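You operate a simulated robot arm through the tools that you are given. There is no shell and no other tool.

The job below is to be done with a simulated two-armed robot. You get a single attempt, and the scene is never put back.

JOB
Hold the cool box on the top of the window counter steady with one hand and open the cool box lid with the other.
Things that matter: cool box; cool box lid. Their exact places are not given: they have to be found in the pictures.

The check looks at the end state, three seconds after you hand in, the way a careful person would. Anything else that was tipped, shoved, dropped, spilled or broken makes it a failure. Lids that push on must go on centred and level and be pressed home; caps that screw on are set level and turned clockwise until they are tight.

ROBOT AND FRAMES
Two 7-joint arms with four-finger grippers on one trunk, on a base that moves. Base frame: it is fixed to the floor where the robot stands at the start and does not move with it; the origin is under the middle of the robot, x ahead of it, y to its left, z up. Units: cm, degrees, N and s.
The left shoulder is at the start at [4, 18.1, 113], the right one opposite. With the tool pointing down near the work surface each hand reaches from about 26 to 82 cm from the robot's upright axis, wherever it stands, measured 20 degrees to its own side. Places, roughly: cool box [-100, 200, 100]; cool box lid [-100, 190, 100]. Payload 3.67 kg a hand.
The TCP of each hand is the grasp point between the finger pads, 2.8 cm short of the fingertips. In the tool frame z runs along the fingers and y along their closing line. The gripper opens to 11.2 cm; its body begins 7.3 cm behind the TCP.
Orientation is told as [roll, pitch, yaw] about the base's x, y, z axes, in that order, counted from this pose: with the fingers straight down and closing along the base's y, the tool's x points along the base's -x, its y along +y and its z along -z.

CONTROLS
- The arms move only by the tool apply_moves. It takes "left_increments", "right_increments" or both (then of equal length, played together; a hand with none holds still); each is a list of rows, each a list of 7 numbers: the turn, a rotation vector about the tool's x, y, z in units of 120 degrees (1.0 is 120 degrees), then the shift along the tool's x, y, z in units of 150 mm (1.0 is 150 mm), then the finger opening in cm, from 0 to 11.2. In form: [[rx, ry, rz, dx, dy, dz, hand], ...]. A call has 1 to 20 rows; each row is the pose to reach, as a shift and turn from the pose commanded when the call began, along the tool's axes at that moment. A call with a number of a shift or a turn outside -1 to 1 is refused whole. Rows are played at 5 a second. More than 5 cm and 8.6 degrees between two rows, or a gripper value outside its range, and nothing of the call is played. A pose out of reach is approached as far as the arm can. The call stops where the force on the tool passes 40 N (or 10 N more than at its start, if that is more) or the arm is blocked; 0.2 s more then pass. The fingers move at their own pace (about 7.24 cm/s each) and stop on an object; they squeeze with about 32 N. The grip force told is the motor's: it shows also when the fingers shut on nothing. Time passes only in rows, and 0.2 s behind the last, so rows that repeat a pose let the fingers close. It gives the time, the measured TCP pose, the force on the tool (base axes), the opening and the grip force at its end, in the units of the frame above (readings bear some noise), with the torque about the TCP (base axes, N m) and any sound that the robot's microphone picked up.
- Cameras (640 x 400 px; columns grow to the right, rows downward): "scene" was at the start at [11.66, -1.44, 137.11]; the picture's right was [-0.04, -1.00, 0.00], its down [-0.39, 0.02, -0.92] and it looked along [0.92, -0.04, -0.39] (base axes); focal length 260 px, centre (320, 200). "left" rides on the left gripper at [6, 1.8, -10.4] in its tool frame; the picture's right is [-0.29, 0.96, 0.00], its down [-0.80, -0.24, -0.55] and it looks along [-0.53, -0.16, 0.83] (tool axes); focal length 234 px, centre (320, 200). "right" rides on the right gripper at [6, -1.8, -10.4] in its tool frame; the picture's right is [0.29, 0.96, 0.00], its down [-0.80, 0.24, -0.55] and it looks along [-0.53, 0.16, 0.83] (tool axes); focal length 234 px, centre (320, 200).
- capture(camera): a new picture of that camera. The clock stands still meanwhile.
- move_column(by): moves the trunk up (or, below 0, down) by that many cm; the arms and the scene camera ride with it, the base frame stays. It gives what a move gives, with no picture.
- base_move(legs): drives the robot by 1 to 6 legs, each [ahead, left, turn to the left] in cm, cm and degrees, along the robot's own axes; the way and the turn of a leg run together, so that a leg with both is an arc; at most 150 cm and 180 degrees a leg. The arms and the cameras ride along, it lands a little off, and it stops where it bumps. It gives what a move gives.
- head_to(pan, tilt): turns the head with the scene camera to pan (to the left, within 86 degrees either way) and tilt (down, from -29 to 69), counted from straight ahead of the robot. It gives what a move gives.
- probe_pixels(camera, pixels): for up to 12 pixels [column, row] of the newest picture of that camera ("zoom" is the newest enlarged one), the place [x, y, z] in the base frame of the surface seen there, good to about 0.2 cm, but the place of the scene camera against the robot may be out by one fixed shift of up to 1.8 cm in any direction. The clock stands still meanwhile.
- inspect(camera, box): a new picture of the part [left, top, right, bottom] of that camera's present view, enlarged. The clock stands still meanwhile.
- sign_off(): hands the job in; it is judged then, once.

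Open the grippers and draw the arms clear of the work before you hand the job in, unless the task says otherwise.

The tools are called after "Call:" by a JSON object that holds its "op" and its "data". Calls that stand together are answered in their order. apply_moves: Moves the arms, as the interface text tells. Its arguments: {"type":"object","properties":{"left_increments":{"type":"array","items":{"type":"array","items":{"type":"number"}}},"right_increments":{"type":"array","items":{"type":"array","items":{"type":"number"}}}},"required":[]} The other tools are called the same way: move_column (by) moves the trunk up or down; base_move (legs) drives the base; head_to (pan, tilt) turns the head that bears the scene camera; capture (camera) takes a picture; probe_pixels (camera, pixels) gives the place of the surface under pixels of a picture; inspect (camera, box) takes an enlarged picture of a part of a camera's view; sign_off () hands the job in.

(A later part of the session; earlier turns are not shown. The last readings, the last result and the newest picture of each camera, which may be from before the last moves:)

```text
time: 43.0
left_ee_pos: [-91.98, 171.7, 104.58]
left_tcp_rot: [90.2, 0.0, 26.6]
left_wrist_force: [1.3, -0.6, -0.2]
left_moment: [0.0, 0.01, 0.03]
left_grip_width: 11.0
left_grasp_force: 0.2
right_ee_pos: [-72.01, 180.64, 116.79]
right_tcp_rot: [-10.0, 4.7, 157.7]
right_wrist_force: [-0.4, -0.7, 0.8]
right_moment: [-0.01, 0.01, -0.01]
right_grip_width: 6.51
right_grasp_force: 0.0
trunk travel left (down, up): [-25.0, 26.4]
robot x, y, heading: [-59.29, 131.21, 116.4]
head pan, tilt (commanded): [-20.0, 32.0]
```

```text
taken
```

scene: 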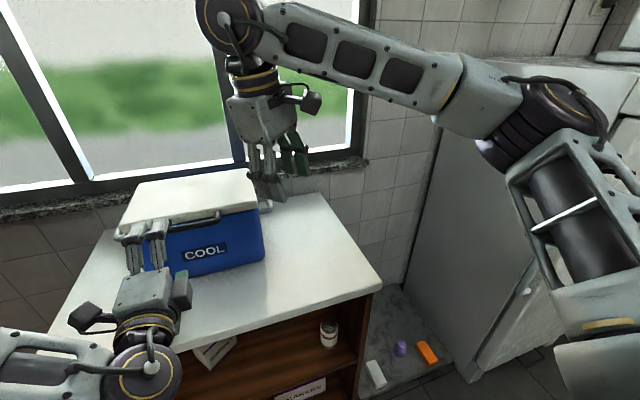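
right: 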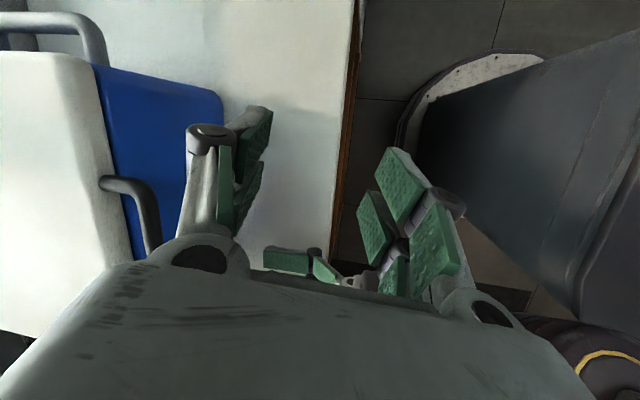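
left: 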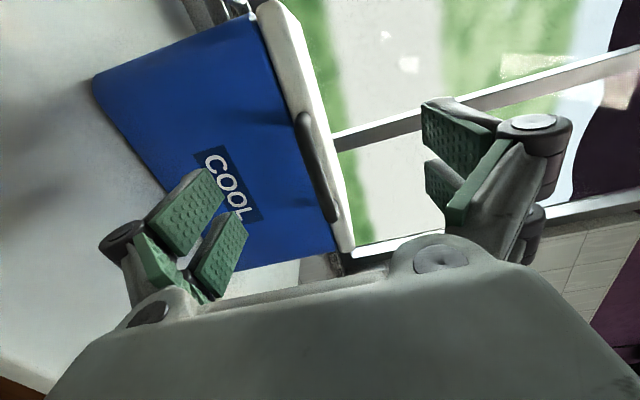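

The right hand is free again at a≈15, b≈194, z≈117, with the forearm coming in from the right. From this shape, pointing left is natural: first I return it to straight down and move it right-forward beside the box.

Call:
{"op": "apply_moves", "data": {"right_increments": [[-0.0094, -0.0007, 0.0346, -0.0113, -0.0964, 0.0161, 6.5], [-0.0187, -0.0015, 0.0693, -0.0226, -0.1928, 0.0322, 6.5], [-0.0281, -0.0022, 0.1039, -0.0339, -0.2892, 0.0483, 6.5], [-0.0375, -0.0029, 0.1385, -0.0452, -0.3856, 0.0644, 6.5], [-0.0469, -0.0037, 0.1732, -0.0565, -0.482, 0.0805, 6.5], [-0.0562, -0.0044, 0.2078, -0.0678, -0.5784, 0.0966, 6.5], [-0.0656, -0.0051, 0.2424, -0.0791, -0.6748, 0.1127, 6.5], [-0.075, -0.0058, 0.277, -0.0904, -0.7712, 0.1288, 6.5], [-0.0843, -0.0066, 0.3117, -0.1017, -0.8676, 0.1449, 6.5], [-0.0937, -0.0073, 0.3463, -0.113, -0.964, 0.161, 6.5]]}}

Call:
{"op": "capture", "data": {"camera": "scene"}}

Call:
{"op": "capture", "data": {"camera": "right"}}

```text
time: 45.2
left_ee_pos: [-92.11, 171.73, 104.62]
left_tcp_rot: [90.0, 0.1, 26.6]
left_wrist_force: [-0.4, 0.4, 0.6]
left_moment: [0.01, 0.01, -0.04]
left_grip_width: 11.01
left_grasp_force: 0.0
right_ee_pos: [-68.17, 194.84, 116.44]
right_tcp_rot: [-0.1, 0.1, 116.3]
right_wrist_force: [0.5, -0.2, -0.3]
right_moment: [0.0, 0.02, 0.01]
right_grip_width: 6.52
right_grasp_force: 0.0
trunk travel left (down, up): [-25.0, 26.4]
robot x, y, heading: [-59.52, 131.08, 116.6]
head pan, tilt (commanded): [-20.0, 32.0]
```

```text
taken
```

scene: 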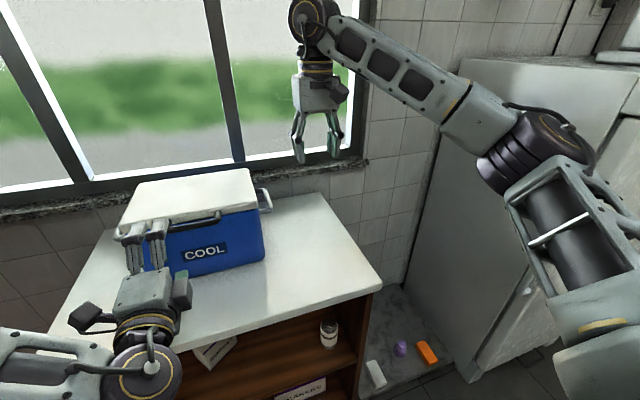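

```text
taken
```

right: 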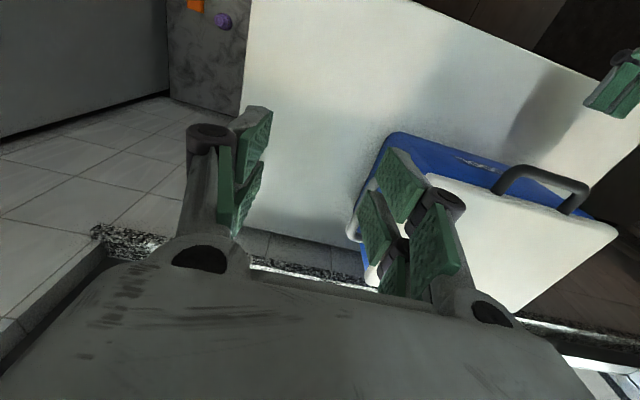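

The right hand is straight down at a≈25, b≈205, z≈116 with no reach problem. Now I roll it inward to point left (about 75° left of forward), lowering and moving it beside the right handle.

Call:
{"op": "apply_moves", "data": {"right_increments": [[-0.0621, -0.0082, 0.0082, -0.039, 0.0056, 0.0556, 6.5], [-0.1242, -0.0164, 0.0164, -0.078, 0.011, 0.111, 6.5], [-0.1864, -0.0245, 0.0245, -0.117, 0.017, 0.167, 6.5], [-0.2485, -0.0327, 0.0327, -0.156, 0.022, 0.222, 6.5], [-0.3106, -0.0409, 0.0409, -0.195, 0.028, 0.278, 6.5], [-0.3727, -0.0491, 0.0491, -0.234, 0.033, 0.333, 6.5], [-0.4348, -0.0572, 0.0572, -0.272, 0.039, 0.389, 6.5], [-0.4969, -0.0654, 0.0654, -0.311, 0.045, 0.445, 6.5], [-0.5591, -0.0736, 0.0736, -0.35, 0.05, 0.5, 6.5], [-0.6212, -0.0818, 0.0818, -0.389, 0.056, 0.556, 6.5], [-0.6833, -0.0899, 0.0899, -0.428, 0.061, 0.611, 6.5], [-0.7454, -0.0981, 0.0981, -0.467, 0.067, 0.667, 6.5]]}}

Call:
{"op": "capture", "data": {"camera": "scene"}}

Call:
{"op": "capture", "data": {"camera": "right"}}

```text
time: 47.8
left_ee_pos: [-92.14, 171.78, 104.55]
left_tcp_rot: [90.0, 0.0, 26.6]
left_wrist_force: [0.2, -0.1, -0.4]
left_moment: [0.0, 0.02, 0.02]
left_grip_width: 10.99
left_grasp_force: 0.0
right_ee_pos: [-72.12, 200.79, 106.74]
right_tcp_rot: [90.1, 0.1, 101.2]
right_wrist_force: [0.3, 0.6, 0.2]
right_moment: [-0.02, -0.02, 0.03]
right_grip_width: 6.51
right_grasp_force: 0.0
trunk travel left (down, up): [-25.0, 26.4]
robot x, y, heading: [-59.78, 130.98, 116.4]
head pan, tilt (commanded): [-20.0, 32.0]
```

```text
taken
```

scene: 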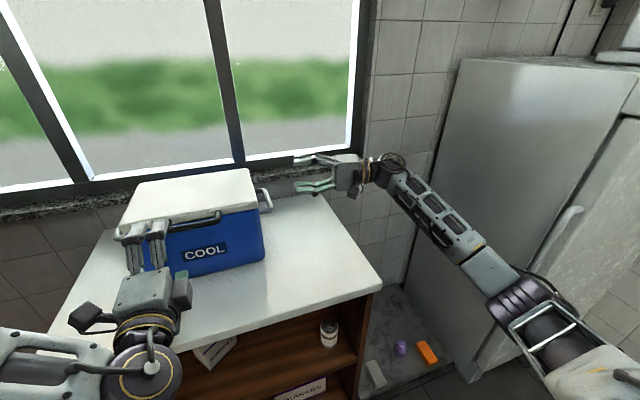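

```text
taken
```

right: 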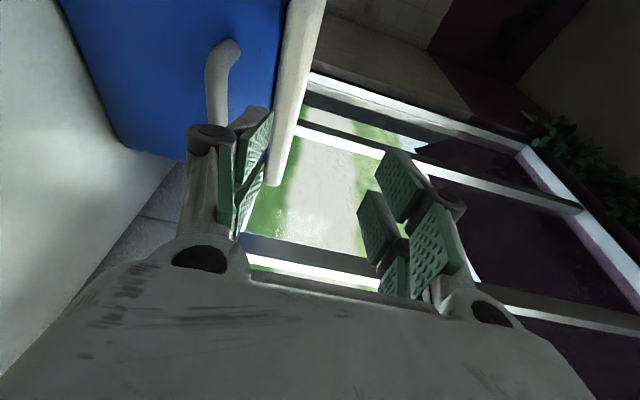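

The right hand now points left beside the box (a≈24, b≈212, z≈106.7). Its camera shows the side handle at (218,75); I measure it closely.

Call:
{"op": "inspect", "data": {"camera": "right", "box": [170, 20, 330, 120]}}

Call:
{"op": "probe_pixels", "data": {"camera": "right", "pixels": [[213, 60], [217, 80], [222, 100], [222, 50], [235, 44], [228, 80], [206, 80], [226, 108], [296, 40], [280, 120], [180, 60], [300, 10]]}}

```text
4.00 times, centred on (250, 70) of right
```

zoom: 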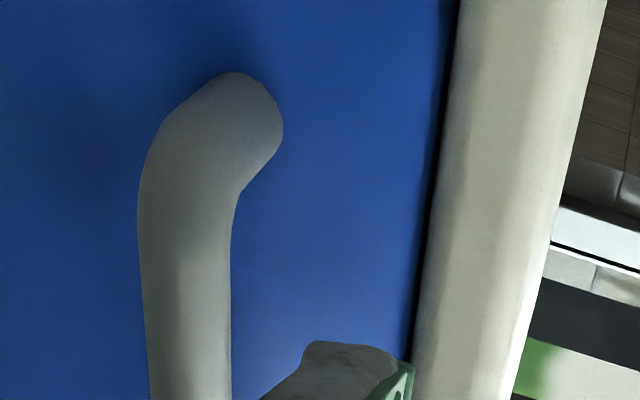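

```text
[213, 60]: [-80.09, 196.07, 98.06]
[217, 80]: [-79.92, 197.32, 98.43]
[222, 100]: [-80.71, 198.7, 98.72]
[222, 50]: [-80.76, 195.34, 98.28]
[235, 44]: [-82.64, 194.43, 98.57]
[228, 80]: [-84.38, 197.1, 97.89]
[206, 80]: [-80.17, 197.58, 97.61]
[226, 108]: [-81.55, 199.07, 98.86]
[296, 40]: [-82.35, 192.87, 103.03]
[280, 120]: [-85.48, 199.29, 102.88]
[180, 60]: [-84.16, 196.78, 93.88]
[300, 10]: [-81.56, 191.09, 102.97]
```

The right handle's crossbar centre is at a≈14.5, b≈214.7, z≈98.1 (dia ~1.9), box side at a≈11.35. I lower the right hand to that height, then advance partway toward it.

Call:
{"op": "apply_moves", "data": {"right_increments": [[0, 0, 0, -0.005, -0.1, 0.001, 6.5], [0, 0, 0, -0.01, -0.2, 0.003, 6.5], [0, 0, 0, -0.016, -0.3, 0.005, 6.5], [0, 0, 0, -0.022, -0.4, 0.006, 6.5], [0, 0, 0, -0.026, -0.5, 0.008, 6.5], [0, 0, 0, -0.03, -0.573, 0.009, 6.5], [0, 0, 0, -0.03, -0.573, 0.08, 6.5], [0, 0, 0, -0.03, -0.573, 0.16, 6.5], [0, 0, 0, -0.03, -0.573, 0.24, 6.5], [0, 0, 0, -0.03, -0.573, 0.24, 6.5]]}}

Call:
{"op": "capture", "data": {"camera": "right"}}

Call:
{"op": "capture", "data": {"camera": "scene"}}

```text
time: 50.0
left_ee_pos: [-92.09, 171.68, 104.67]
left_tcp_rot: [90.0, -0.1, 26.5]
left_wrist_force: [-0.6, 0.0, 0.5]
left_moment: [-0.01, 0.0, -0.02]
left_grip_width: 10.99
left_grasp_force: 0.0
right_ee_pos: [-75.83, 200.48, 98.02]
right_tcp_rot: [90.0, 0.1, 101.4]
right_wrist_force: [-0.6, -0.2, 0.0]
right_moment: [-0.02, -0.02, 0.02]
right_grip_width: 6.52
right_grasp_force: 0.1
trunk travel left (down, up): [-25.0, 26.4]
robot x, y, heading: [-59.31, 131.02, 116.3]
head pan, tilt (commanded): [-20.0, 32.0]
```

```text
taken
```

right: 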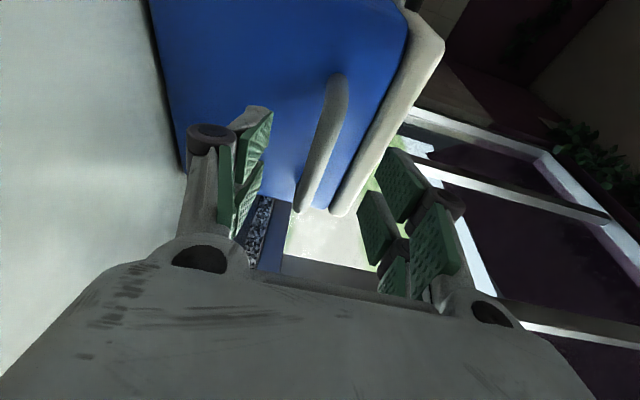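

```text
taken
```

scene: 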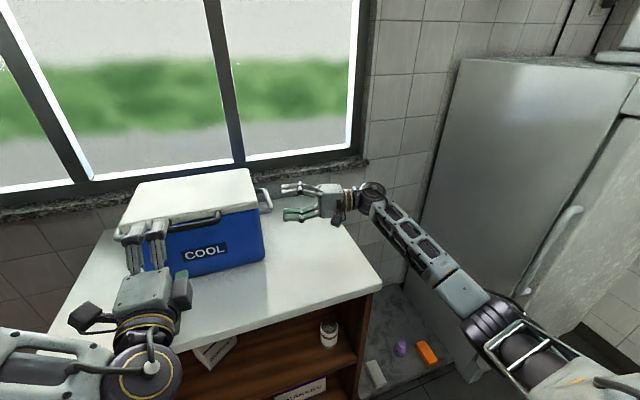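

The handle crossbar is centred between the two finger sides (at (322,145)). I re-measure it from here.

Call:
{"op": "probe_pixels", "data": {"camera": "right", "pixels": [[325, 140], [337, 90], [305, 200], [332, 110], [313, 180], [316, 140], [333, 140], [385, 120], [420, 60], [230, 100]]}}

```text
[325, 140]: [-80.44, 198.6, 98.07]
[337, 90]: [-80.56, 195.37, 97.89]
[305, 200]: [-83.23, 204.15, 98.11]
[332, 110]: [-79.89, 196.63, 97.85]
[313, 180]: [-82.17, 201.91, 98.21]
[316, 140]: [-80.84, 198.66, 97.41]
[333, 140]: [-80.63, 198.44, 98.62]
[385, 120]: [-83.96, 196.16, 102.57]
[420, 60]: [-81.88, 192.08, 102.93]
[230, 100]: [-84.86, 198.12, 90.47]
```

The crossbar centre is at z≈98.05, in line with the TCP (98.02). I advance 5 cm along the fingers, then look before closing.

Call:
{"op": "apply_moves", "data": {"right_increments": [[0, 0, 0, 0, 0, 0.08, 6.5], [0, 0, 0, 0, 0, 0.16, 6.5], [0, 0, 0, 0, 0, 0.24, 6.5], [0, 0, 0, 0, 0, 0.3, 6.5], [0, 0, 0, 0, 0, 0.33, 6.5], [0, 0, 0, 0, 0, 0.33, 6.5]]}}

Call:
{"op": "capture", "data": {"camera": "right"}}

Call:
{"op": "inspect", "data": {"camera": "scene", "box": [210, 150, 370, 250]}}

```text
time: 51.4
left_ee_pos: [-92.18, 171.7, 104.63]
left_tcp_rot: [90.2, 0.0, 26.7]
left_wrist_force: [0.6, -0.8, 0.3]
left_moment: [-0.02, 0.02, 0.01]
left_grip_width: 11.01
left_grasp_force: 0.0
right_ee_pos: [-80.59, 199.36, 98.17]
right_tcp_rot: [90.0, 0.1, 101.4]
right_wrist_force: [-1.5, -0.1, -0.1]
right_moment: [0.01, -0.01, -0.03]
right_grip_width: 6.49
right_grasp_force: 0.0
trunk travel left (down, up): [-25.0, 26.4]
robot x, y, heading: [-59.65, 131.23, 116.5]
head pan, tilt (commanded): [-20.0, 32.0]
```

```text
taken
```

right: 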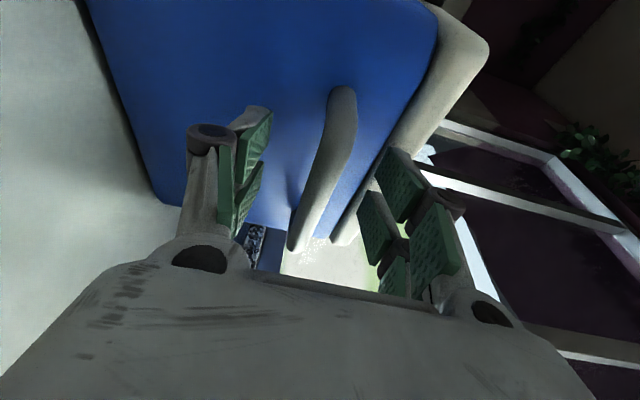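

```text
4.00 times, centred on (290, 200) of scene
```

zoom: 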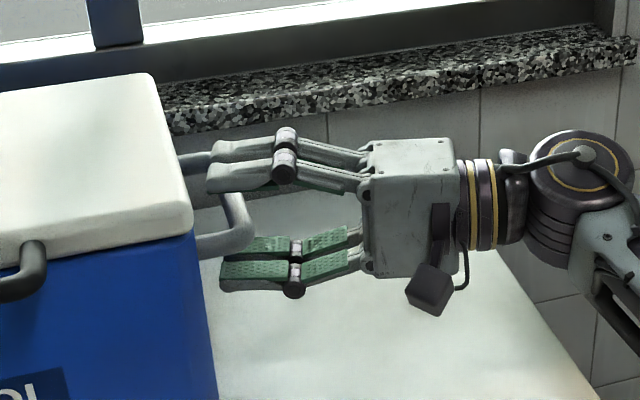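

The fingers straddle the right handle crossbar cleanly, tips just off the box side. I close the right hand stepwise on the handle.

Call:
{"op": "apply_moves", "data": {"right_increments": [[0, 0, 0, 0, 0, 0, 5.0], [0, 0, 0, 0, 0, 0, 4.0], [0, 0, 0, 0, 0, 0, 3.2], [0, 0, 0, 0, 0, 0, 2.6], [0, 0, 0, 0, 0, 0, 2.0], [0, 0, 0, 0, 0, 0, 1.5], [0, 0, 0, 0, 0, 0, 1.0], [0, 0, 0, 0, 0, 0, 1.0], [0, 0, 0, 0, 0, 0, 1.0]]}}

Call:
{"op": "inspect", "data": {"camera": "scene", "box": [100, 130, 340, 280]}}

Call:
{"op": "capture", "data": {"camera": "left"}}

```text
time: 53.4
left_ee_pos: [-92.16, 171.57, 104.55]
left_tcp_rot: [90.1, 0.0, 26.6]
left_wrist_force: [0.1, -0.8, 0.3]
left_moment: [0.02, 0.03, -0.01]
left_grip_width: 10.99
left_grasp_force: 0.0
right_ee_pos: [-80.59, 199.33, 98.27]
right_tcp_rot: [90.0, -0.1, 101.5]
right_wrist_force: [-3.0, 3.2, 8.5]
right_moment: [0.07, 0.17, 0.13]
right_grip_width: 1.56
right_grasp_force: 31.9
trunk travel left (down, up): [-25.0, 26.4]
robot x, y, heading: [-59.64, 131.36, 116.3]
head pan, tilt (commanded): [-20.0, 32.0]
```

```text
2.67 times, centred on (220, 205) of scene
```

zoom: 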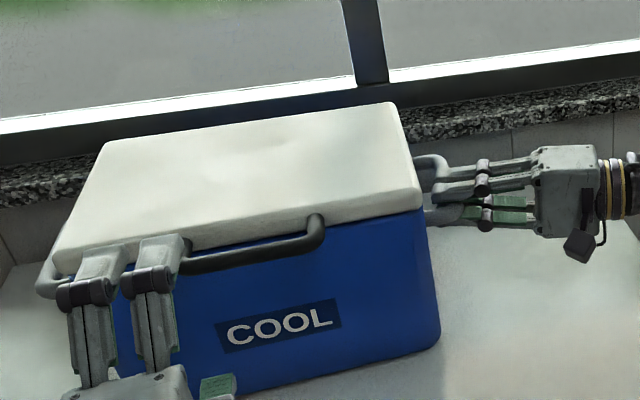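

```text
taken
```

left: 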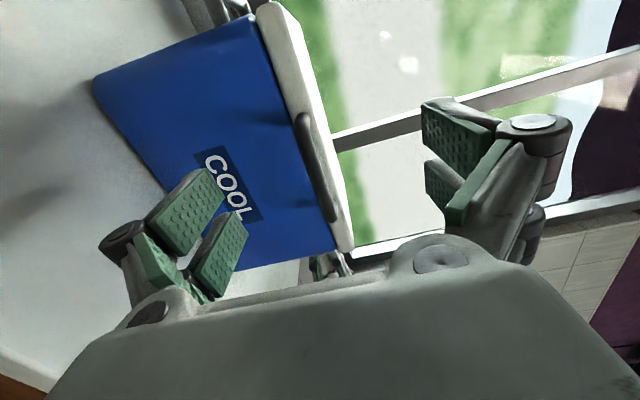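

The right hand holds the side handle firmly (opening 1.56 cm, 31.9 N) and the box has not moved. Now I test the left arm's freedom: raise it and move it a bit forward and right, above bar height, still in free space.

Call:
{"op": "apply_moves", "data": {"left_increments": [[0, 0, 0, -0.02, 0.12, 0.05, 8.0], [0, 0, 0, -0.06, 0.25, 0.1, 6.0], [0, 0, 0, -0.12, 0.38, 0.17, 6.0], [0, 0, 0, -0.19, 0.5, 0.25, 6.0], [0, 0, 0, -0.27, 0.6, 0.34, 6.0], [0, 0, 0, -0.35, 0.667, 0.43, 6.0], [0, 0, 0, -0.4, 0.667, 0.52, 6.0], [0, 0, 0, -0.433, 0.667, 0.6, 6.0], [0, 0, 0, -0.433, 0.667, 0.6, 6.0]]}}

Call:
{"op": "head_to", "data": {"pan": 10, "tilt": 32}}

Call:
{"op": "capture", "data": {"camera": "scene"}}

```text
time: 55.4
left_ee_pos: [-90.4, 182.47, 114.77]
left_tcp_rot: [90.1, 0.0, 26.6]
left_wrist_force: [0.3, -0.1, 0.2]
left_moment: [0.0, -0.01, 0.04]
left_grip_width: 6.01
left_grasp_force: 0.1
right_ee_pos: [-80.63, 199.34, 98.22]
right_tcp_rot: [89.9, 0.0, 101.4]
right_wrist_force: [-5.5, 7.4, 15.2]
right_moment: [0.08, 0.24, -0.33]
right_grip_width: 1.53
right_grasp_force: 31.7
trunk travel left (down, up): [-25.0, 26.4]
robot x, y, heading: [-59.44, 131.23, 116.6]
head pan, tilt (commanded): [-20.0, 32.0]
```

```text
time: 56.3
left_ee_pos: [-90.36, 182.49, 114.67]
left_tcp_rot: [90.2, 0.0, 26.7]
left_wrist_force: [-0.4, 0.4, -0.2]
left_moment: [-0.03, -0.03, 0.01]
left_grip_width: 6.0
left_grasp_force: 0.1
right_ee_pos: [-80.59, 199.3, 98.1]
right_tcp_rot: [90.0, 0.0, 101.4]
right_wrist_force: [-5.3, 8.7, 17.6]
right_moment: [0.12, 0.24, -0.32]
right_grip_width: 1.52
right_grasp_force: 32.1
trunk travel left (down, up): [-25.0, 26.4]
robot x, y, heading: [-59.64, 131.19, 116.1]
head pan, tilt (commanded): [10.0, 32.0]
```

```text
taken
```

scene: 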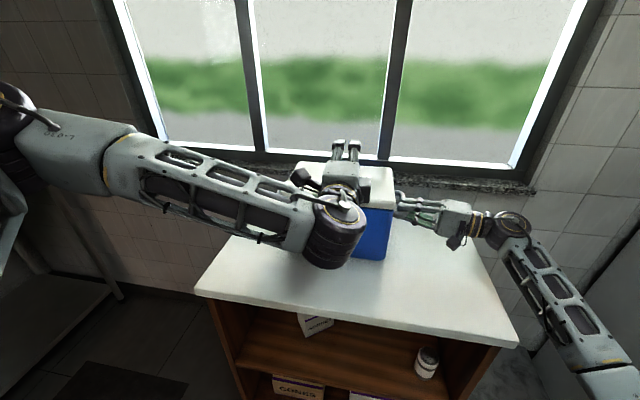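

The left hand follows exactly (a≈-0.5, b≈203.6, z≈114.7). The right hand shows a growing 18 N upward reaction, so I relax it by 0.15 cm up / 0.1 cm forward, and at the same time test tilting the left hand 45° down in free space above the lid.

Call:
{"op": "apply_moves", "data": {"left_increments": [[0.06, 0, 0, 0, 0, 0, 6.0], [0.12, 0, 0, 0, 0, 0, 6.0], [0.18, 0, 0, 0, 0, 0, 6.0], [0.24, 0, 0, 0, 0, 0, 6.0], [0.3, 0, 0, 0, 0, 0, 6.0], [0.36, 0, 0, 0, 0, 0, 6.0]], "right_increments": [[0, 0, 0, -0.003, 0.005, 0, 1.0], [0, 0, 0, -0.006, 0.01, 0, 1.0], [0, 0, 0, -0.006, 0.01, 0, 1.0], [0, 0, 0, -0.006, 0.01, 0, 1.0], [0, 0, 0, -0.006, 0.01, 0, 1.0], [0, 0, 0, -0.006, 0.01, 0, 1.0]]}}

Call:
{"op": "capture", "data": {"camera": "scene"}}

Call:
{"op": "capture", "data": {"camera": "left"}}

```text
time: 57.7
left_ee_pos: [-90.14, 182.6, 114.67]
left_tcp_rot: [46.7, 0.0, 26.4]
left_wrist_force: [0.0, 0.4, 0.3]
left_moment: [-0.02, -0.01, 0.0]
left_grip_width: 6.02
left_grasp_force: 0.0
right_ee_pos: [-80.7, 199.34, 98.31]
right_tcp_rot: [90.0, 0.1, 101.5]
right_wrist_force: [0.9, -1.5, 4.7]
right_moment: [0.27, 0.19, 0.97]
right_grip_width: 1.56
right_grasp_force: 32.0
trunk travel left (down, up): [-25.0, 26.4]
robot x, y, heading: [-59.33, 131.09, 116.2]
head pan, tilt (commanded): [10.0, 32.0]
```

```text
taken
```

scene: 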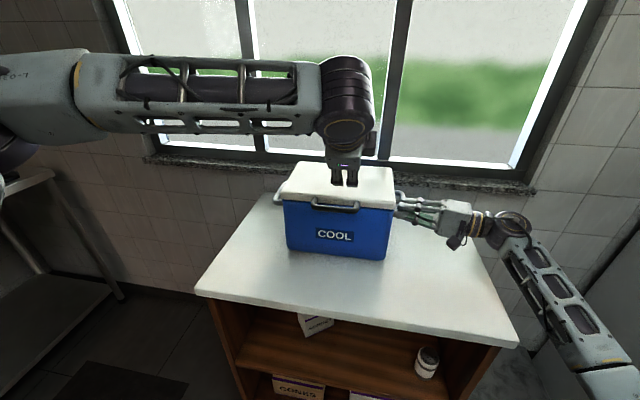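

```text
taken
```

left: 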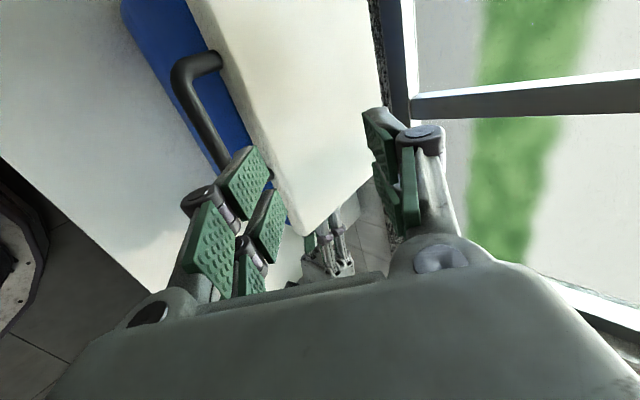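

The left tilt works without any reach problem, and the right-hand force dropped to ~5 N. From this view I measure the lid bar (190–235, 60–165) and lid edges precisely.

Call:
{"op": "probe_pixels", "data": {"camera": "left", "pixels": [[184, 95], [195, 118], [208, 140], [220, 158], [180, 72], [205, 60], [190, 92], [178, 98], [232, 80], [265, 150], [220, 30], [300, 230]]}}

Call:
{"op": "inspect", "data": {"camera": "left", "box": [120, 20, 320, 180]}}

```text
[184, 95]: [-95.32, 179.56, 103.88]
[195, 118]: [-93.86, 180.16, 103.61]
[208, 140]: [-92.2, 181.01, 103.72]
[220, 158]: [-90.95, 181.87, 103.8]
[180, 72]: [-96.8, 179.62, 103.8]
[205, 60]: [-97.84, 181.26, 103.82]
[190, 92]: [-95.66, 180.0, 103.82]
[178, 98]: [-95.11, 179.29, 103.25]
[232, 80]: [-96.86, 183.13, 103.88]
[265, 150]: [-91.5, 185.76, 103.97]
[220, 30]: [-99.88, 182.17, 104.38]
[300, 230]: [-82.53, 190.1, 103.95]
```

```text
2.50 times, centred on (220, 100) of left
```

zoom: 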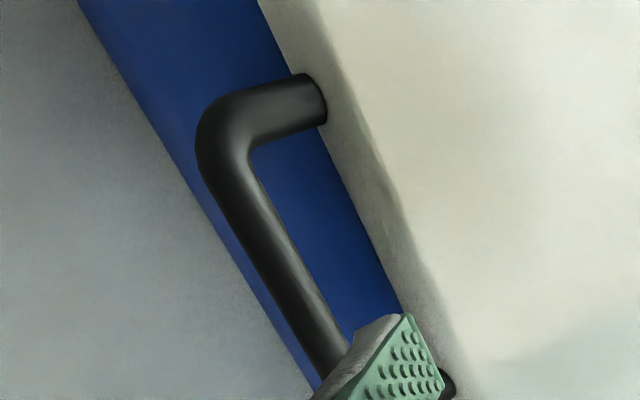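

The bar axis is at b≈203.3, z≈103.05 (dia ~1.5), usable between a≈-7 and +2.7, lid front face at b≈206.7. I bring the left hand back and down, horizontal, to a point ~6 cm in front of the bar at its height.

Call:
{"op": "apply_moves", "data": {"left_increments": [[-0.06, 0, 0, 0.014, -0.114, -0.121, 5.5], [-0.12, 0, 0, 0.028, -0.229, -0.243, 5.0], [-0.18, 0, 0, 0.042, -0.367, -0.341, 5.0], [-0.24, 0, 0, 0.057, -0.51, -0.298, 5.0], [-0.3, 0, 0, 0.071, -0.655, -0.161, 5.0], [-0.36, 0, 0, 0.085, -0.779, 0.0, 5.0], [-0.36, 0, 0, 0.1, -0.829, 0.14, 5.0], [-0.36, 0, 0, 0.113, -0.867, 0.213, 5.0], [-0.36, 0, 0, 0.113, -0.867, 0.213, 5.0]]}}

Call:
{"op": "capture", "data": {"camera": "left"}}

Call:
{"op": "capture", "data": {"camera": "scene"}}

```text
time: 59.7
left_ee_pos: [-90.4, 175.55, 103.96]
left_tcp_rot: [90.0, 0.0, 26.4]
left_wrist_force: [0.8, 0.0, -0.6]
left_moment: [0.0, -0.01, 0.0]
left_grip_width: 5.0
left_grasp_force: 0.0
left hand out of reach, approached as far as the arm can: row 6, 7, 8, 9
right_ee_pos: [-80.62, 199.37, 98.16]
right_tcp_rot: [89.9, 0.2, 101.4]
right_wrist_force: [0.3, -3.4, -0.1]
right_moment: [0.26, 0.05, 0.38]
right_grip_width: 1.53
right_grasp_force: 32.0
trunk travel left (down, up): [-25.0, 26.4]
robot x, y, heading: [-59.52, 131.12, 116.2]
head pan, tilt (commanded): [10.0, 32.0]
```

```text
taken
```

left: 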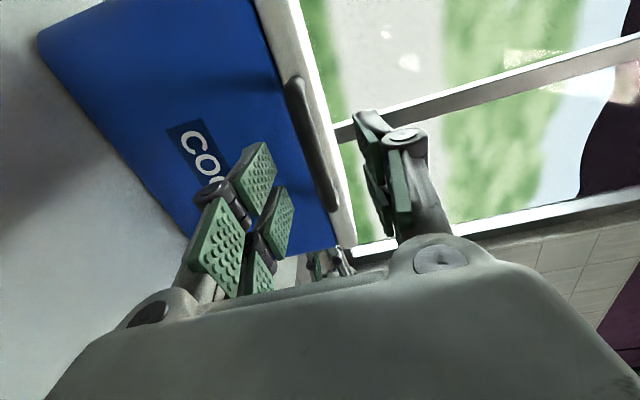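

```text
taken
```

scene: 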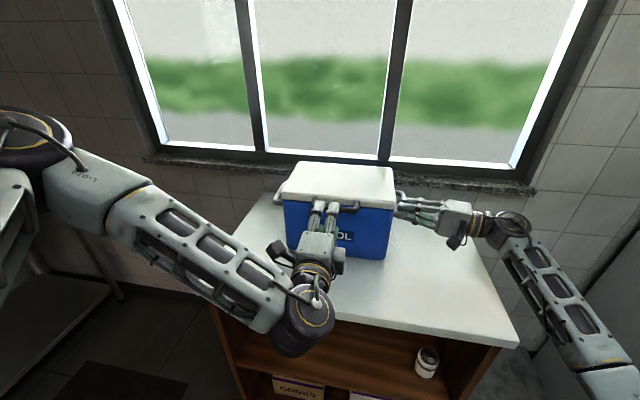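

The left hand is at a≈-3.6, b≈197.4, z≈104 (near its fold limit, 1 cm off the command), with the bar between the open fingers. I advance 4 cm and check whether it converges on the commanded line.

Call:
{"op": "apply_moves", "data": {"left_increments": [[0, 0, 0, 0, 0, 0.07, 5.0], [0, 0, 0, 0, 0, 0.14, 5.0], [0, 0, 0, 0, 0, 0.2, 5.0], [0, 0, 0, 0, 0, 0.267, 5.0], [0, 0, 0, 0, 0, 0.267, 5.0]]}}

Call:
{"op": "capture", "data": {"camera": "left"}}

Call:
{"op": "inspect", "data": {"camera": "scene", "box": [250, 150, 410, 250]}}

```text
time: 60.9
left_ee_pos: [-92.09, 179.09, 103.9]
left_tcp_rot: [90.0, 0.0, 26.4]
left_wrist_force: [-0.6, -0.2, -0.1]
left_moment: [-0.04, 0.01, 0.02]
left_grip_width: 5.02
left_grasp_force: 0.1
right_ee_pos: [-80.66, 199.46, 98.12]
right_tcp_rot: [90.0, 0.1, 101.4]
right_wrist_force: [0.3, -1.6, -0.1]
right_moment: [0.25, 0.06, 0.44]
right_grip_width: 1.53
right_grasp_force: 31.6
trunk travel left (down, up): [-25.0, 26.4]
robot x, y, heading: [-59.52, 131.31, 116.3]
head pan, tilt (commanded): [10.0, 32.0]
```

```text
taken
```

left: 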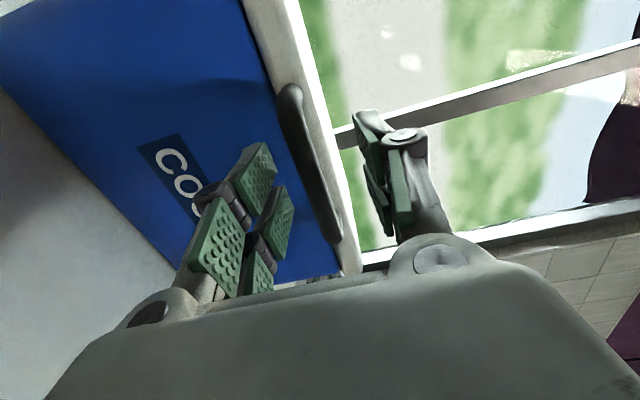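

```text
4.00 times, centred on (330, 200) of scene
```

zoom: 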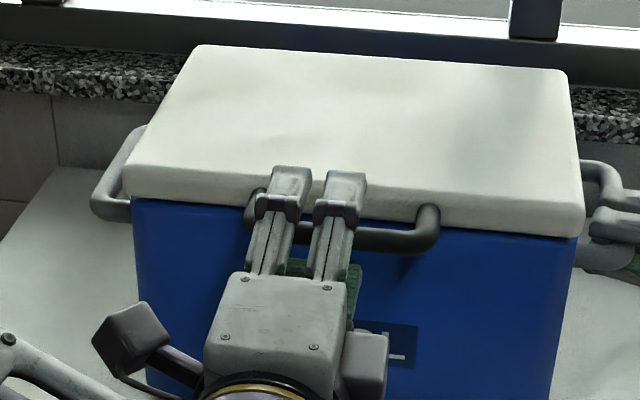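

The hand follows commands exactly; the bar lies between the fingers (zoom (340,225)). I centre it: 1 cm right, 0.85 cm down, then 1.6 cm forward, and close to a loose 2.4 cm cage around the bar.

Call:
{"op": "apply_moves", "data": {"left_increments": [[0, 0, 0, -0.035, -0.03, 0.0, 5.0], [0, 0, 0, -0.067, -0.057, 0.02, 5.0], [0, 0, 0, -0.067, -0.057, 0.06, 5.0], [0, 0, 0, -0.067, -0.057, 0.107, 5.0], [0, 0, 0, -0.067, -0.057, 0.107, 4.0], [0, 0, 0, -0.067, -0.057, 0.107, 3.0], [0, 0, 0, -0.067, -0.057, 0.107, 2.4], [0, 0, 0, -0.067, -0.057, 0.107, 2.4]]}}

Call:
{"op": "capture", "data": {"camera": "left"}}

Call:
{"op": "inspect", "data": {"camera": "scene", "box": [250, 150, 410, 250]}}

```text
time: 62.7
left_ee_pos: [-92.99, 180.15, 103.72]
left_tcp_rot: [90.0, 0.0, 26.5]
left_wrist_force: [0.3, 0.3, 0.0]
left_moment: [0.01, 0.03, -0.01]
left_grip_width: 2.36
left_grasp_force: 0.2
left hand out of reach, approached as far as the arm can: row 1, 2, 3, 4, 5, 6, 7, 8
right_ee_pos: [-80.65, 199.46, 98.17]
right_tcp_rot: [89.9, 0.1, 101.4]
right_wrist_force: [-0.2, -1.5, 0.1]
right_moment: [0.28, 0.07, 0.12]
right_grip_width: 1.53
right_grasp_force: 32.0
trunk travel left (down, up): [-25.0, 26.4]
robot x, y, heading: [-59.17, 131.22, 116.5]
head pan, tilt (commanded): [10.0, 32.0]
```

```text
taken
```

left: 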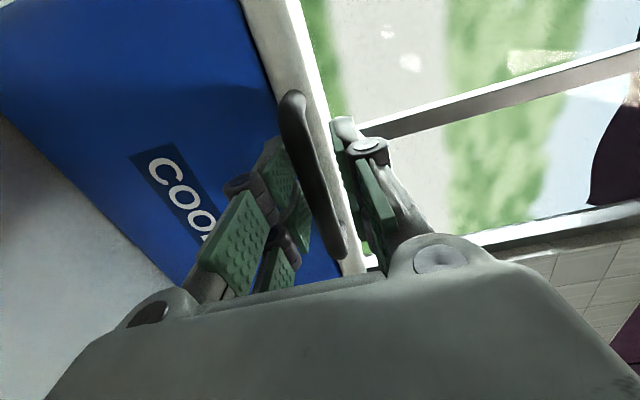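

```text
4.00 times, centred on (330, 200) of scene
```

zoom: 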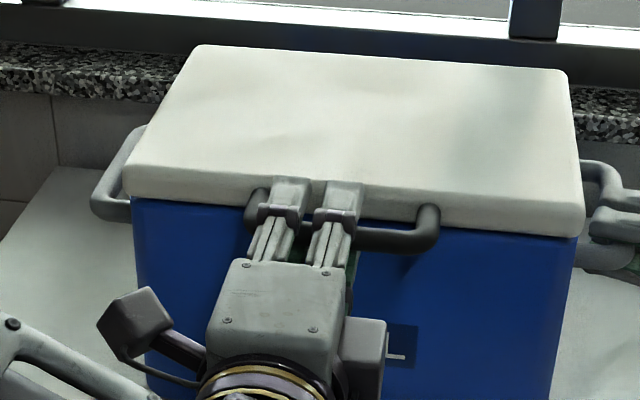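

The bar now sits in the cage between the left fingers (left picture (320,180)), opening 2.36 cm. I start the lid arc: lift about 7 cm and tilt ~22° around the estimated rear hinge (b≈222, z≈101), while the right hand keeps hold.

Call:
{"op": "apply_moves", "data": {"left_increments": [[0.03125, 0, 0, 0, 0.085, 0.012, 2.4], [0.0625, 0, 0, 0, 0.167, 0.03, 2.4], [0.09375, 0, 0, 0, 0.253, 0.053, 2.4], [0.125, 0, 0, 0, 0.333, 0.082, 2.4], [0.15625, 0, 0, 0, 0.413, 0.116, 2.4], [0.1875, 0, 0, 0, 0.491, 0.155, 2.4], [0.1875, 0, 0, 0, 0.491, 0.155, 2.4]]}}

Call:
{"op": "capture", "data": {"camera": "scene"}}

Call:
{"op": "capture", "data": {"camera": "left"}}

```text
time: 64.3
left_ee_pos: [-94.02, 182.26, 110.97]
left_tcp_rot: [67.5, -0.1, 26.6]
left_wrist_force: [0.7, -1.3, -1.4]
left_moment: [-0.06, 0.0, 0.01]
left_grip_width: 2.46
left_grasp_force: 0.4
right_ee_pos: [-80.62, 199.46, 98.19]
right_tcp_rot: [90.0, 0.2, 101.4]
right_wrist_force: [-0.3, -0.8, -0.9]
right_moment: [0.29, 0.07, -0.08]
right_grip_width: 1.54
right_grasp_force: 31.7
trunk travel left (down, up): [-25.0, 26.4]
robot x, y, heading: [-59.75, 131.18, 116.6]
head pan, tilt (commanded): [10.0, 32.0]
```

```text
taken
```

scene: 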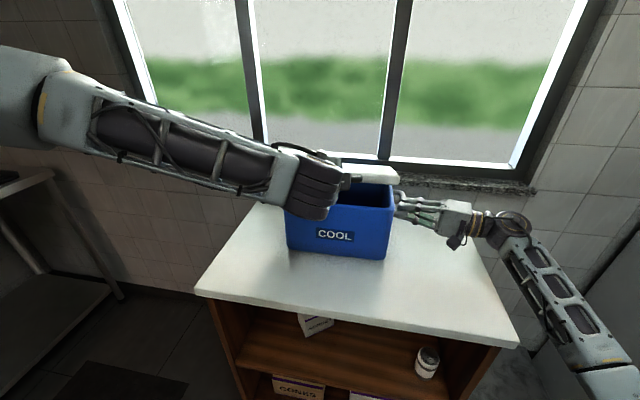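

```text
taken
```

left: 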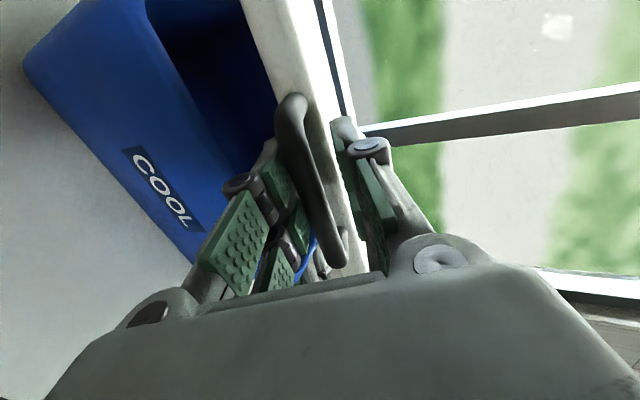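

The lid is swinging up (dark interior visible in the scene at (365,190)), the box hasn't moved and forces are ~1 N. I repeat the same arc segment to reach about 45°.

Call:
{"op": "apply_moves", "data": {"left_increments": [[0.03125, 0, 0, 0, 0.085, 0.0126, 2.4], [0.0625, 0, 0, 0, 0.168, 0.03, 2.4], [0.09375, 0, 0, 0, 0.252, 0.0535, 2.4], [0.125, 0, 0, 0, 0.334, 0.082, 2.4], [0.15625, 0, 0, 0, 0.413, 0.116, 2.4], [0.1875, 0, 0, 0, 0.491, 0.154, 2.4], [0.1875, 0, 0, 0, 0.491, 0.154, 2.4]]}}

Call:
{"op": "capture", "data": {"camera": "scene"}}

Call:
{"op": "capture", "data": {"camera": "left"}}

```text
time: 65.9
left_ee_pos: [-96.4, 186.87, 117.11]
left_tcp_rot: [45.0, -0.1, 26.7]
left_wrist_force: [1.5, -1.0, 1.1]
left_moment: [-0.01, -0.07, 0.0]
left_grip_width: 2.43
left_grasp_force: 0.2
right_ee_pos: [-80.55, 199.46, 98.29]
right_tcp_rot: [90.0, 0.1, 101.4]
right_wrist_force: [-2.8, 0.9, 0.4]
right_moment: [0.28, 0.09, -0.3]
right_grip_width: 1.56
right_grasp_force: 32.5
trunk travel left (down, up): [-25.0, 26.4]
robot x, y, heading: [-59.41, 131.08, 116.3]
head pan, tilt (commanded): [10.0, 32.0]
```

```text
taken
```

scene: 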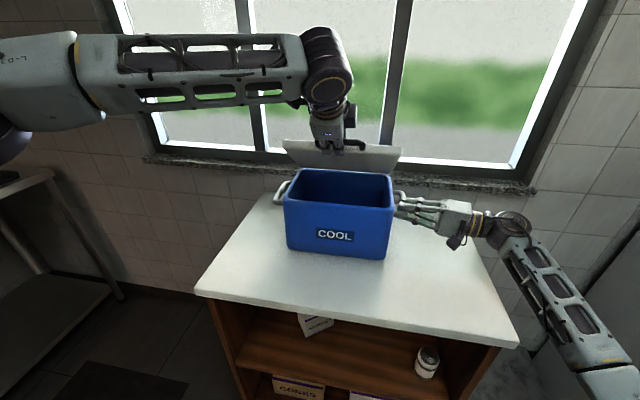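

```text
taken
```

left: 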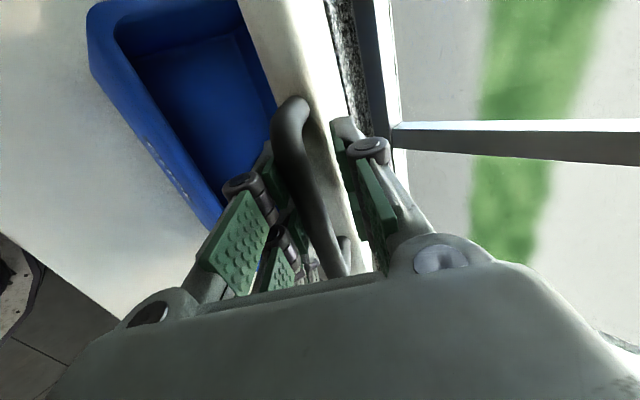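

The lid is at about 45° and tracks well; the box is unmoved and forces are ~1–3 N. I probe the lid and box rim to refine the hinge before going further.

Call:
{"op": "inspect", "data": {"camera": "scene", "box": [260, 110, 420, 210]}}

Call:
{"op": "probe_pixels", "data": {"camera": "scene", "pixels": [[292, 142], [300, 160], [385, 150], [385, 165], [396, 150], [390, 172], [310, 168], [350, 170], [340, 185], [320, 185]]}}

Call:
{"op": "probe_pixels", "data": {"camera": "left", "pixels": [[285, 125], [310, 185], [325, 220], [270, 30], [300, 60], [255, 60], [270, 110], [130, 20], [235, 5], [275, 10], [310, 80]]}}

```text
4.00 times, centred on (340, 160) of scene
```

zoom: 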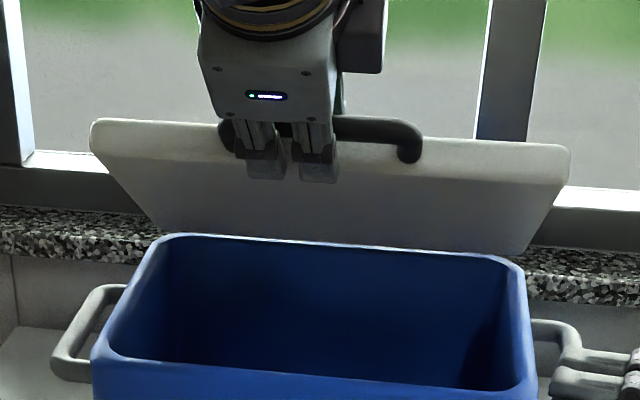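

```text
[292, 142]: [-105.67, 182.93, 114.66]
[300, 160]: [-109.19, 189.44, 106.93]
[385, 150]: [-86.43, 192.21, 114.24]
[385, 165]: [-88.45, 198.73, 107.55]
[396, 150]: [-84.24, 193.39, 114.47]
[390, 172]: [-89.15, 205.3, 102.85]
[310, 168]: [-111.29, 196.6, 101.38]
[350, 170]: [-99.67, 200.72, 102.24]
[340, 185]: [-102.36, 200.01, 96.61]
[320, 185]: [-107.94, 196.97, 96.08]
```

```text
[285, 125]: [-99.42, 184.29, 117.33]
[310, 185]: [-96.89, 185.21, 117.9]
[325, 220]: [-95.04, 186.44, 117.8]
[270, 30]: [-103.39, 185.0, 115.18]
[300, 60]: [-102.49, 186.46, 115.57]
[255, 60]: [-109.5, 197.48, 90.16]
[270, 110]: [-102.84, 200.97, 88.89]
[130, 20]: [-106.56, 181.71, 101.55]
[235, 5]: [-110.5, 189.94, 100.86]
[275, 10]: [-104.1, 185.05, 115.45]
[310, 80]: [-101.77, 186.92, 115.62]
```

The measured bar position (b≈209.4, z≈117.4) refits the hinge to about b≈223.7, z≈102.9. I continue along this corrected arc to ~75°, keeping the tool tilt at 45° and easing the fingers back so the tips stay off the lid edge.

Call:
{"op": "apply_moves", "data": {"left_increments": [[0, 0, 0, 0, 0.06, -0.015, 2.4], [0, 0, 0, 0, 0.121, -0.03, 2.4], [0, 0, 0, 0, 0.181, -0.04, 2.4], [0, 0, 0, 0, 0.241, -0.0495, 2.4], [0, 0, 0, 0, 0.3, -0.054, 2.4], [0, 0, 0, 0, 0.358, -0.0585, 2.4], [0, 0, 0, 0, 0.415, -0.04, 2.4], [0, 0, 0, 0, 0.471, -0.0217, 2.4], [0, 0, 0, 0, 0.526, 0.001, 2.4], [0, 0, 0, 0, 0.58, 0.024, 2.4], [0, 0, 0, 0, 0.633, 0.052, 2.4], [0, 0, 0, 0, 0.685, 0.08, 2.4], [0, 0, 0, 0, 0.685, 0.08, 2.4]]}}

Call:
{"op": "capture", "data": {"camera": "scene"}}

Call:
{"op": "capture", "data": {"camera": "left"}}

```text
time: 68.1
left_ee_pos: [-98.9, 188.62, 120.78]
left_tcp_rot: [45.3, -0.2, 25.9]
left_wrist_force: [1.5, 0.8, 0.8]
left_moment: [-0.04, 0.09, 0.04]
left_grip_width: 2.41
left_grasp_force: 1.1
left hand out of reach, approached as far as the arm can: row 3, 4, 5, 6, 7, 8, 9, 10
right_ee_pos: [-80.65, 199.34, 98.35]
right_tcp_rot: [90.0, -0.1, 101.6]
right_wrist_force: [6.2, 1.4, -0.1]
right_moment: [0.05, 0.16, 0.38]
right_grip_width: 1.57
right_grasp_force: 31.8
trunk travel left (down, up): [-25.0, 26.4]
robot x, y, heading: [-59.86, 130.89, 116.4]
head pan, tilt (commanded): [10.0, 32.0]
stopped in row 10 (left hand): the force on the tool passed its limit at 44 N (the readings are from after the stop); the commanded pose is now the measured one
```

```text
taken
```

scene: 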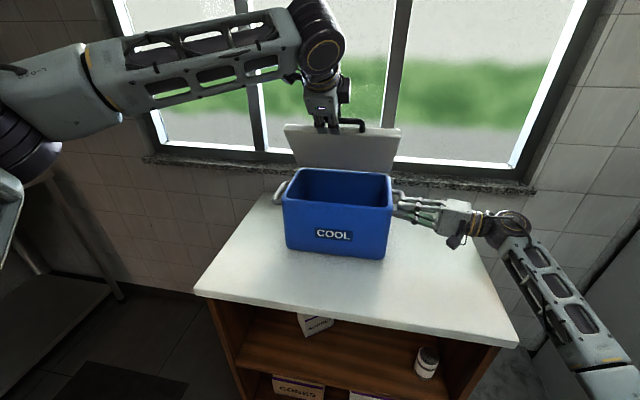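

```text
taken
```

left: 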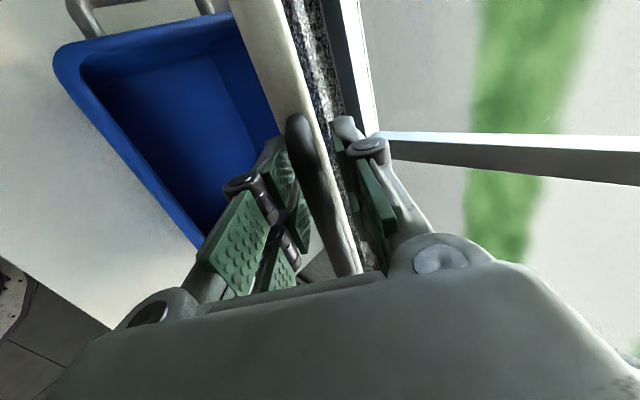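

The arm hit a reach limit: it slid 1.4 cm left and the force stop triggered at 44 N, now relaxed; lid is at ~58°, box unmoved. I probe the left arm's links to understand the limit.

Call:
{"op": "probe_pixels", "data": {"camera": "scene", "pixels": [[30, 80], [100, 75], [290, 35], [320, 55], [325, 85], [20, 140], [5, 190], [10, 230], [322, 105], [60, 110]]}}

Call:
{"op": "inspect", "data": {"camera": "scene", "box": [260, 80, 420, 180]}}

Call:
{"op": "inspect", "data": {"camera": "left", "box": [220, 80, 420, 280]}}

```text
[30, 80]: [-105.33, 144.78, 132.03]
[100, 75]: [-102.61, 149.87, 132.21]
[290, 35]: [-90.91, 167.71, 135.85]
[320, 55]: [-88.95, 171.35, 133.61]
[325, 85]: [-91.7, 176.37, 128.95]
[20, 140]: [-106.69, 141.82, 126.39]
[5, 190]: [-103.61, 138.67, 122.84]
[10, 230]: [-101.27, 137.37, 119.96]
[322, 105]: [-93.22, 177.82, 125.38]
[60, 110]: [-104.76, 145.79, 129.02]
```

```text
4.00 times, centred on (340, 130) of scene
```

zoom: 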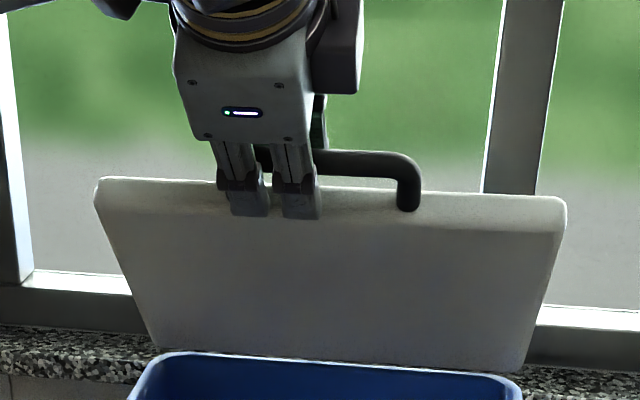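

```text
2.00 times, centred on (320, 180) of left
```

zoom: 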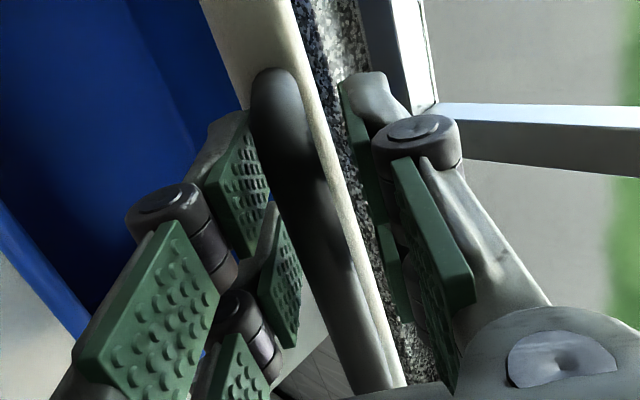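

The lid is at ~60° with the bar still between the left fingers. I try relieving the arm limit by yawing the left tool ~12° to the right (more in line with its forearm) while shifting 1.2 cm back right, with a slightly wider cage.

Call:
{"op": "apply_moves", "data": {"left_increments": [[0, 0, 0, -0.02, 0, 0, 2.8], [0, -0.024, 0.024, -0.04, 0, 0, 3.0], [0, -0.047, 0.047, -0.06, 0.0, 0, 3.0], [0, -0.071, 0.071, -0.08, 0.0, 0, 3.0], [0, -0.071, 0.071, -0.08, 0.0, 0, 3.0]]}}

Call:
{"op": "capture", "data": {"camera": "left"}}

```text
time: 69.3
left_ee_pos: [-98.03, 189.32, 120.74]
left_tcp_rot: [45.3, -0.1, 13.9]
left_wrist_force: [0.5, -0.8, 0.2]
left_moment: [-0.03, 0.0, 0.02]
left_grip_width: 3.05
left_grasp_force: 0.5
right_ee_pos: [-80.76, 199.08, 98.55]
right_tcp_rot: [90.2, 0.0, 101.5]
right_wrist_force: [0.4, -0.1, -0.7]
right_moment: [-0.19, -0.28, -0.24]
right_grip_width: 1.54
right_grasp_force: 31.9
trunk travel left (down, up): [-25.0, 26.4]
robot x, y, heading: [-59.6, 131.17, 116.6]
head pan, tilt (commanded): [10.0, 32.0]
```

```text
taken
```

left: 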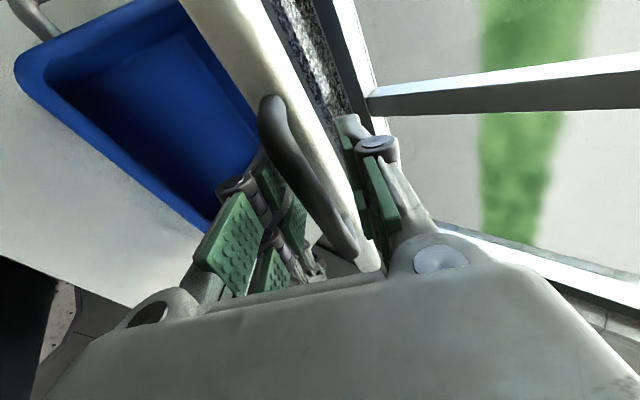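

The yaw worked with no reach limit (TCP a≈-4.4, b≈213.1, z≈120.7). I probe the bar, lid and box rim again to check where they are now.

Call:
{"op": "probe_pixels", "data": {"camera": "left", "pixels": [[270, 120], [288, 155], [310, 190], [335, 225], [215, 30], [260, 90], [235, 60], [340, 200], [60, 60], [200, 225]]}}

Call:
{"op": "capture", "data": {"camera": "scene"}}

Call:
{"op": "probe_pixels", "data": {"camera": "scene", "pixels": [[290, 250], [387, 256], [286, 205], [392, 208], [385, 140], [380, 160], [290, 127], [398, 132]]}}

```text
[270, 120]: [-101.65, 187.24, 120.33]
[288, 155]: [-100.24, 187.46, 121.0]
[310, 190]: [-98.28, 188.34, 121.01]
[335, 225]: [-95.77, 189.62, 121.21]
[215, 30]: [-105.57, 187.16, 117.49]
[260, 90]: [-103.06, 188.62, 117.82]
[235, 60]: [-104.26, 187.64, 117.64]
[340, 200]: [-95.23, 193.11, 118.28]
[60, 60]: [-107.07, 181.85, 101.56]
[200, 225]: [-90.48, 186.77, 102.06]
```

```text
taken
```

scene: 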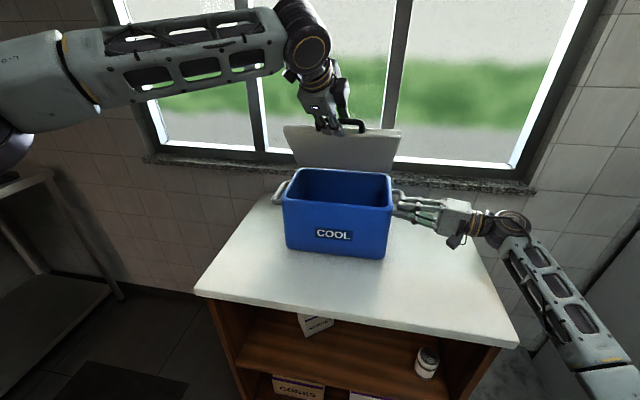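

```text
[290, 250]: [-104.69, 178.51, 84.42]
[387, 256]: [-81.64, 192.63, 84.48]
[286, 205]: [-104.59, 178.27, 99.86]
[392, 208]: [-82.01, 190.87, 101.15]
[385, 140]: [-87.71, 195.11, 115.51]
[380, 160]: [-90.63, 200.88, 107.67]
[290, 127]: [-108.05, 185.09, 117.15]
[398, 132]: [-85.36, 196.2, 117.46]
```

The bar is at b≈212.8, z≈120.5 (lid ≈58°) and the box footprint is unchanged within measurement. I continue the arc a small step, to ~65°, checking reach.

Call:
{"op": "apply_moves", "data": {"left_increments": [[0, 0, 0, 0.001, 0.045, 0.005, 3.0], [0, 0, 0, 0.002, 0.09, 0.01, 3.0], [0, 0, 0, 0.003, 0.135, 0.015, 3.0], [0, 0, 0, 0.003, 0.177, 0.019, 3.0], [0, 0, 0, 0.003, 0.177, 0.019, 3.0]]}}

Call:
{"op": "capture", "data": {"camera": "left"}}

```text
time: 70.5
left_ee_pos: [-98.46, 190.92, 122.09]
left_tcp_rot: [45.4, -0.1, 14.0]
left_wrist_force: [-0.7, -0.2, -0.9]
left_moment: [-0.02, 0.0, -0.01]
left_grip_width: 3.03
left_grasp_force: 0.0
left hand out of reach, approached as far as the arm can: row 4, 5
right_ee_pos: [-80.72, 199.36, 98.42]
right_tcp_rot: [90.3, -0.1, 101.5]
right_wrist_force: [0.1, 1.5, 0.6]
right_moment: [-0.26, -0.17, -0.16]
right_grip_width: 1.51
right_grasp_force: 31.8
trunk travel left (down, up): [-25.0, 26.4]
robot x, y, heading: [-59.34, 131.06, 116.3]
head pan, tilt (commanded): [10.0, 32.0]
```

```text
taken
```

left: 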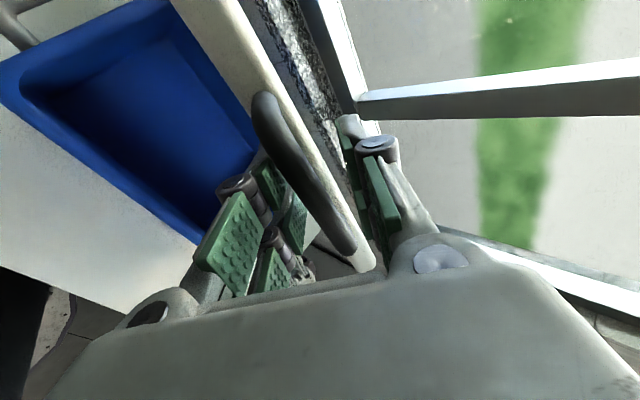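

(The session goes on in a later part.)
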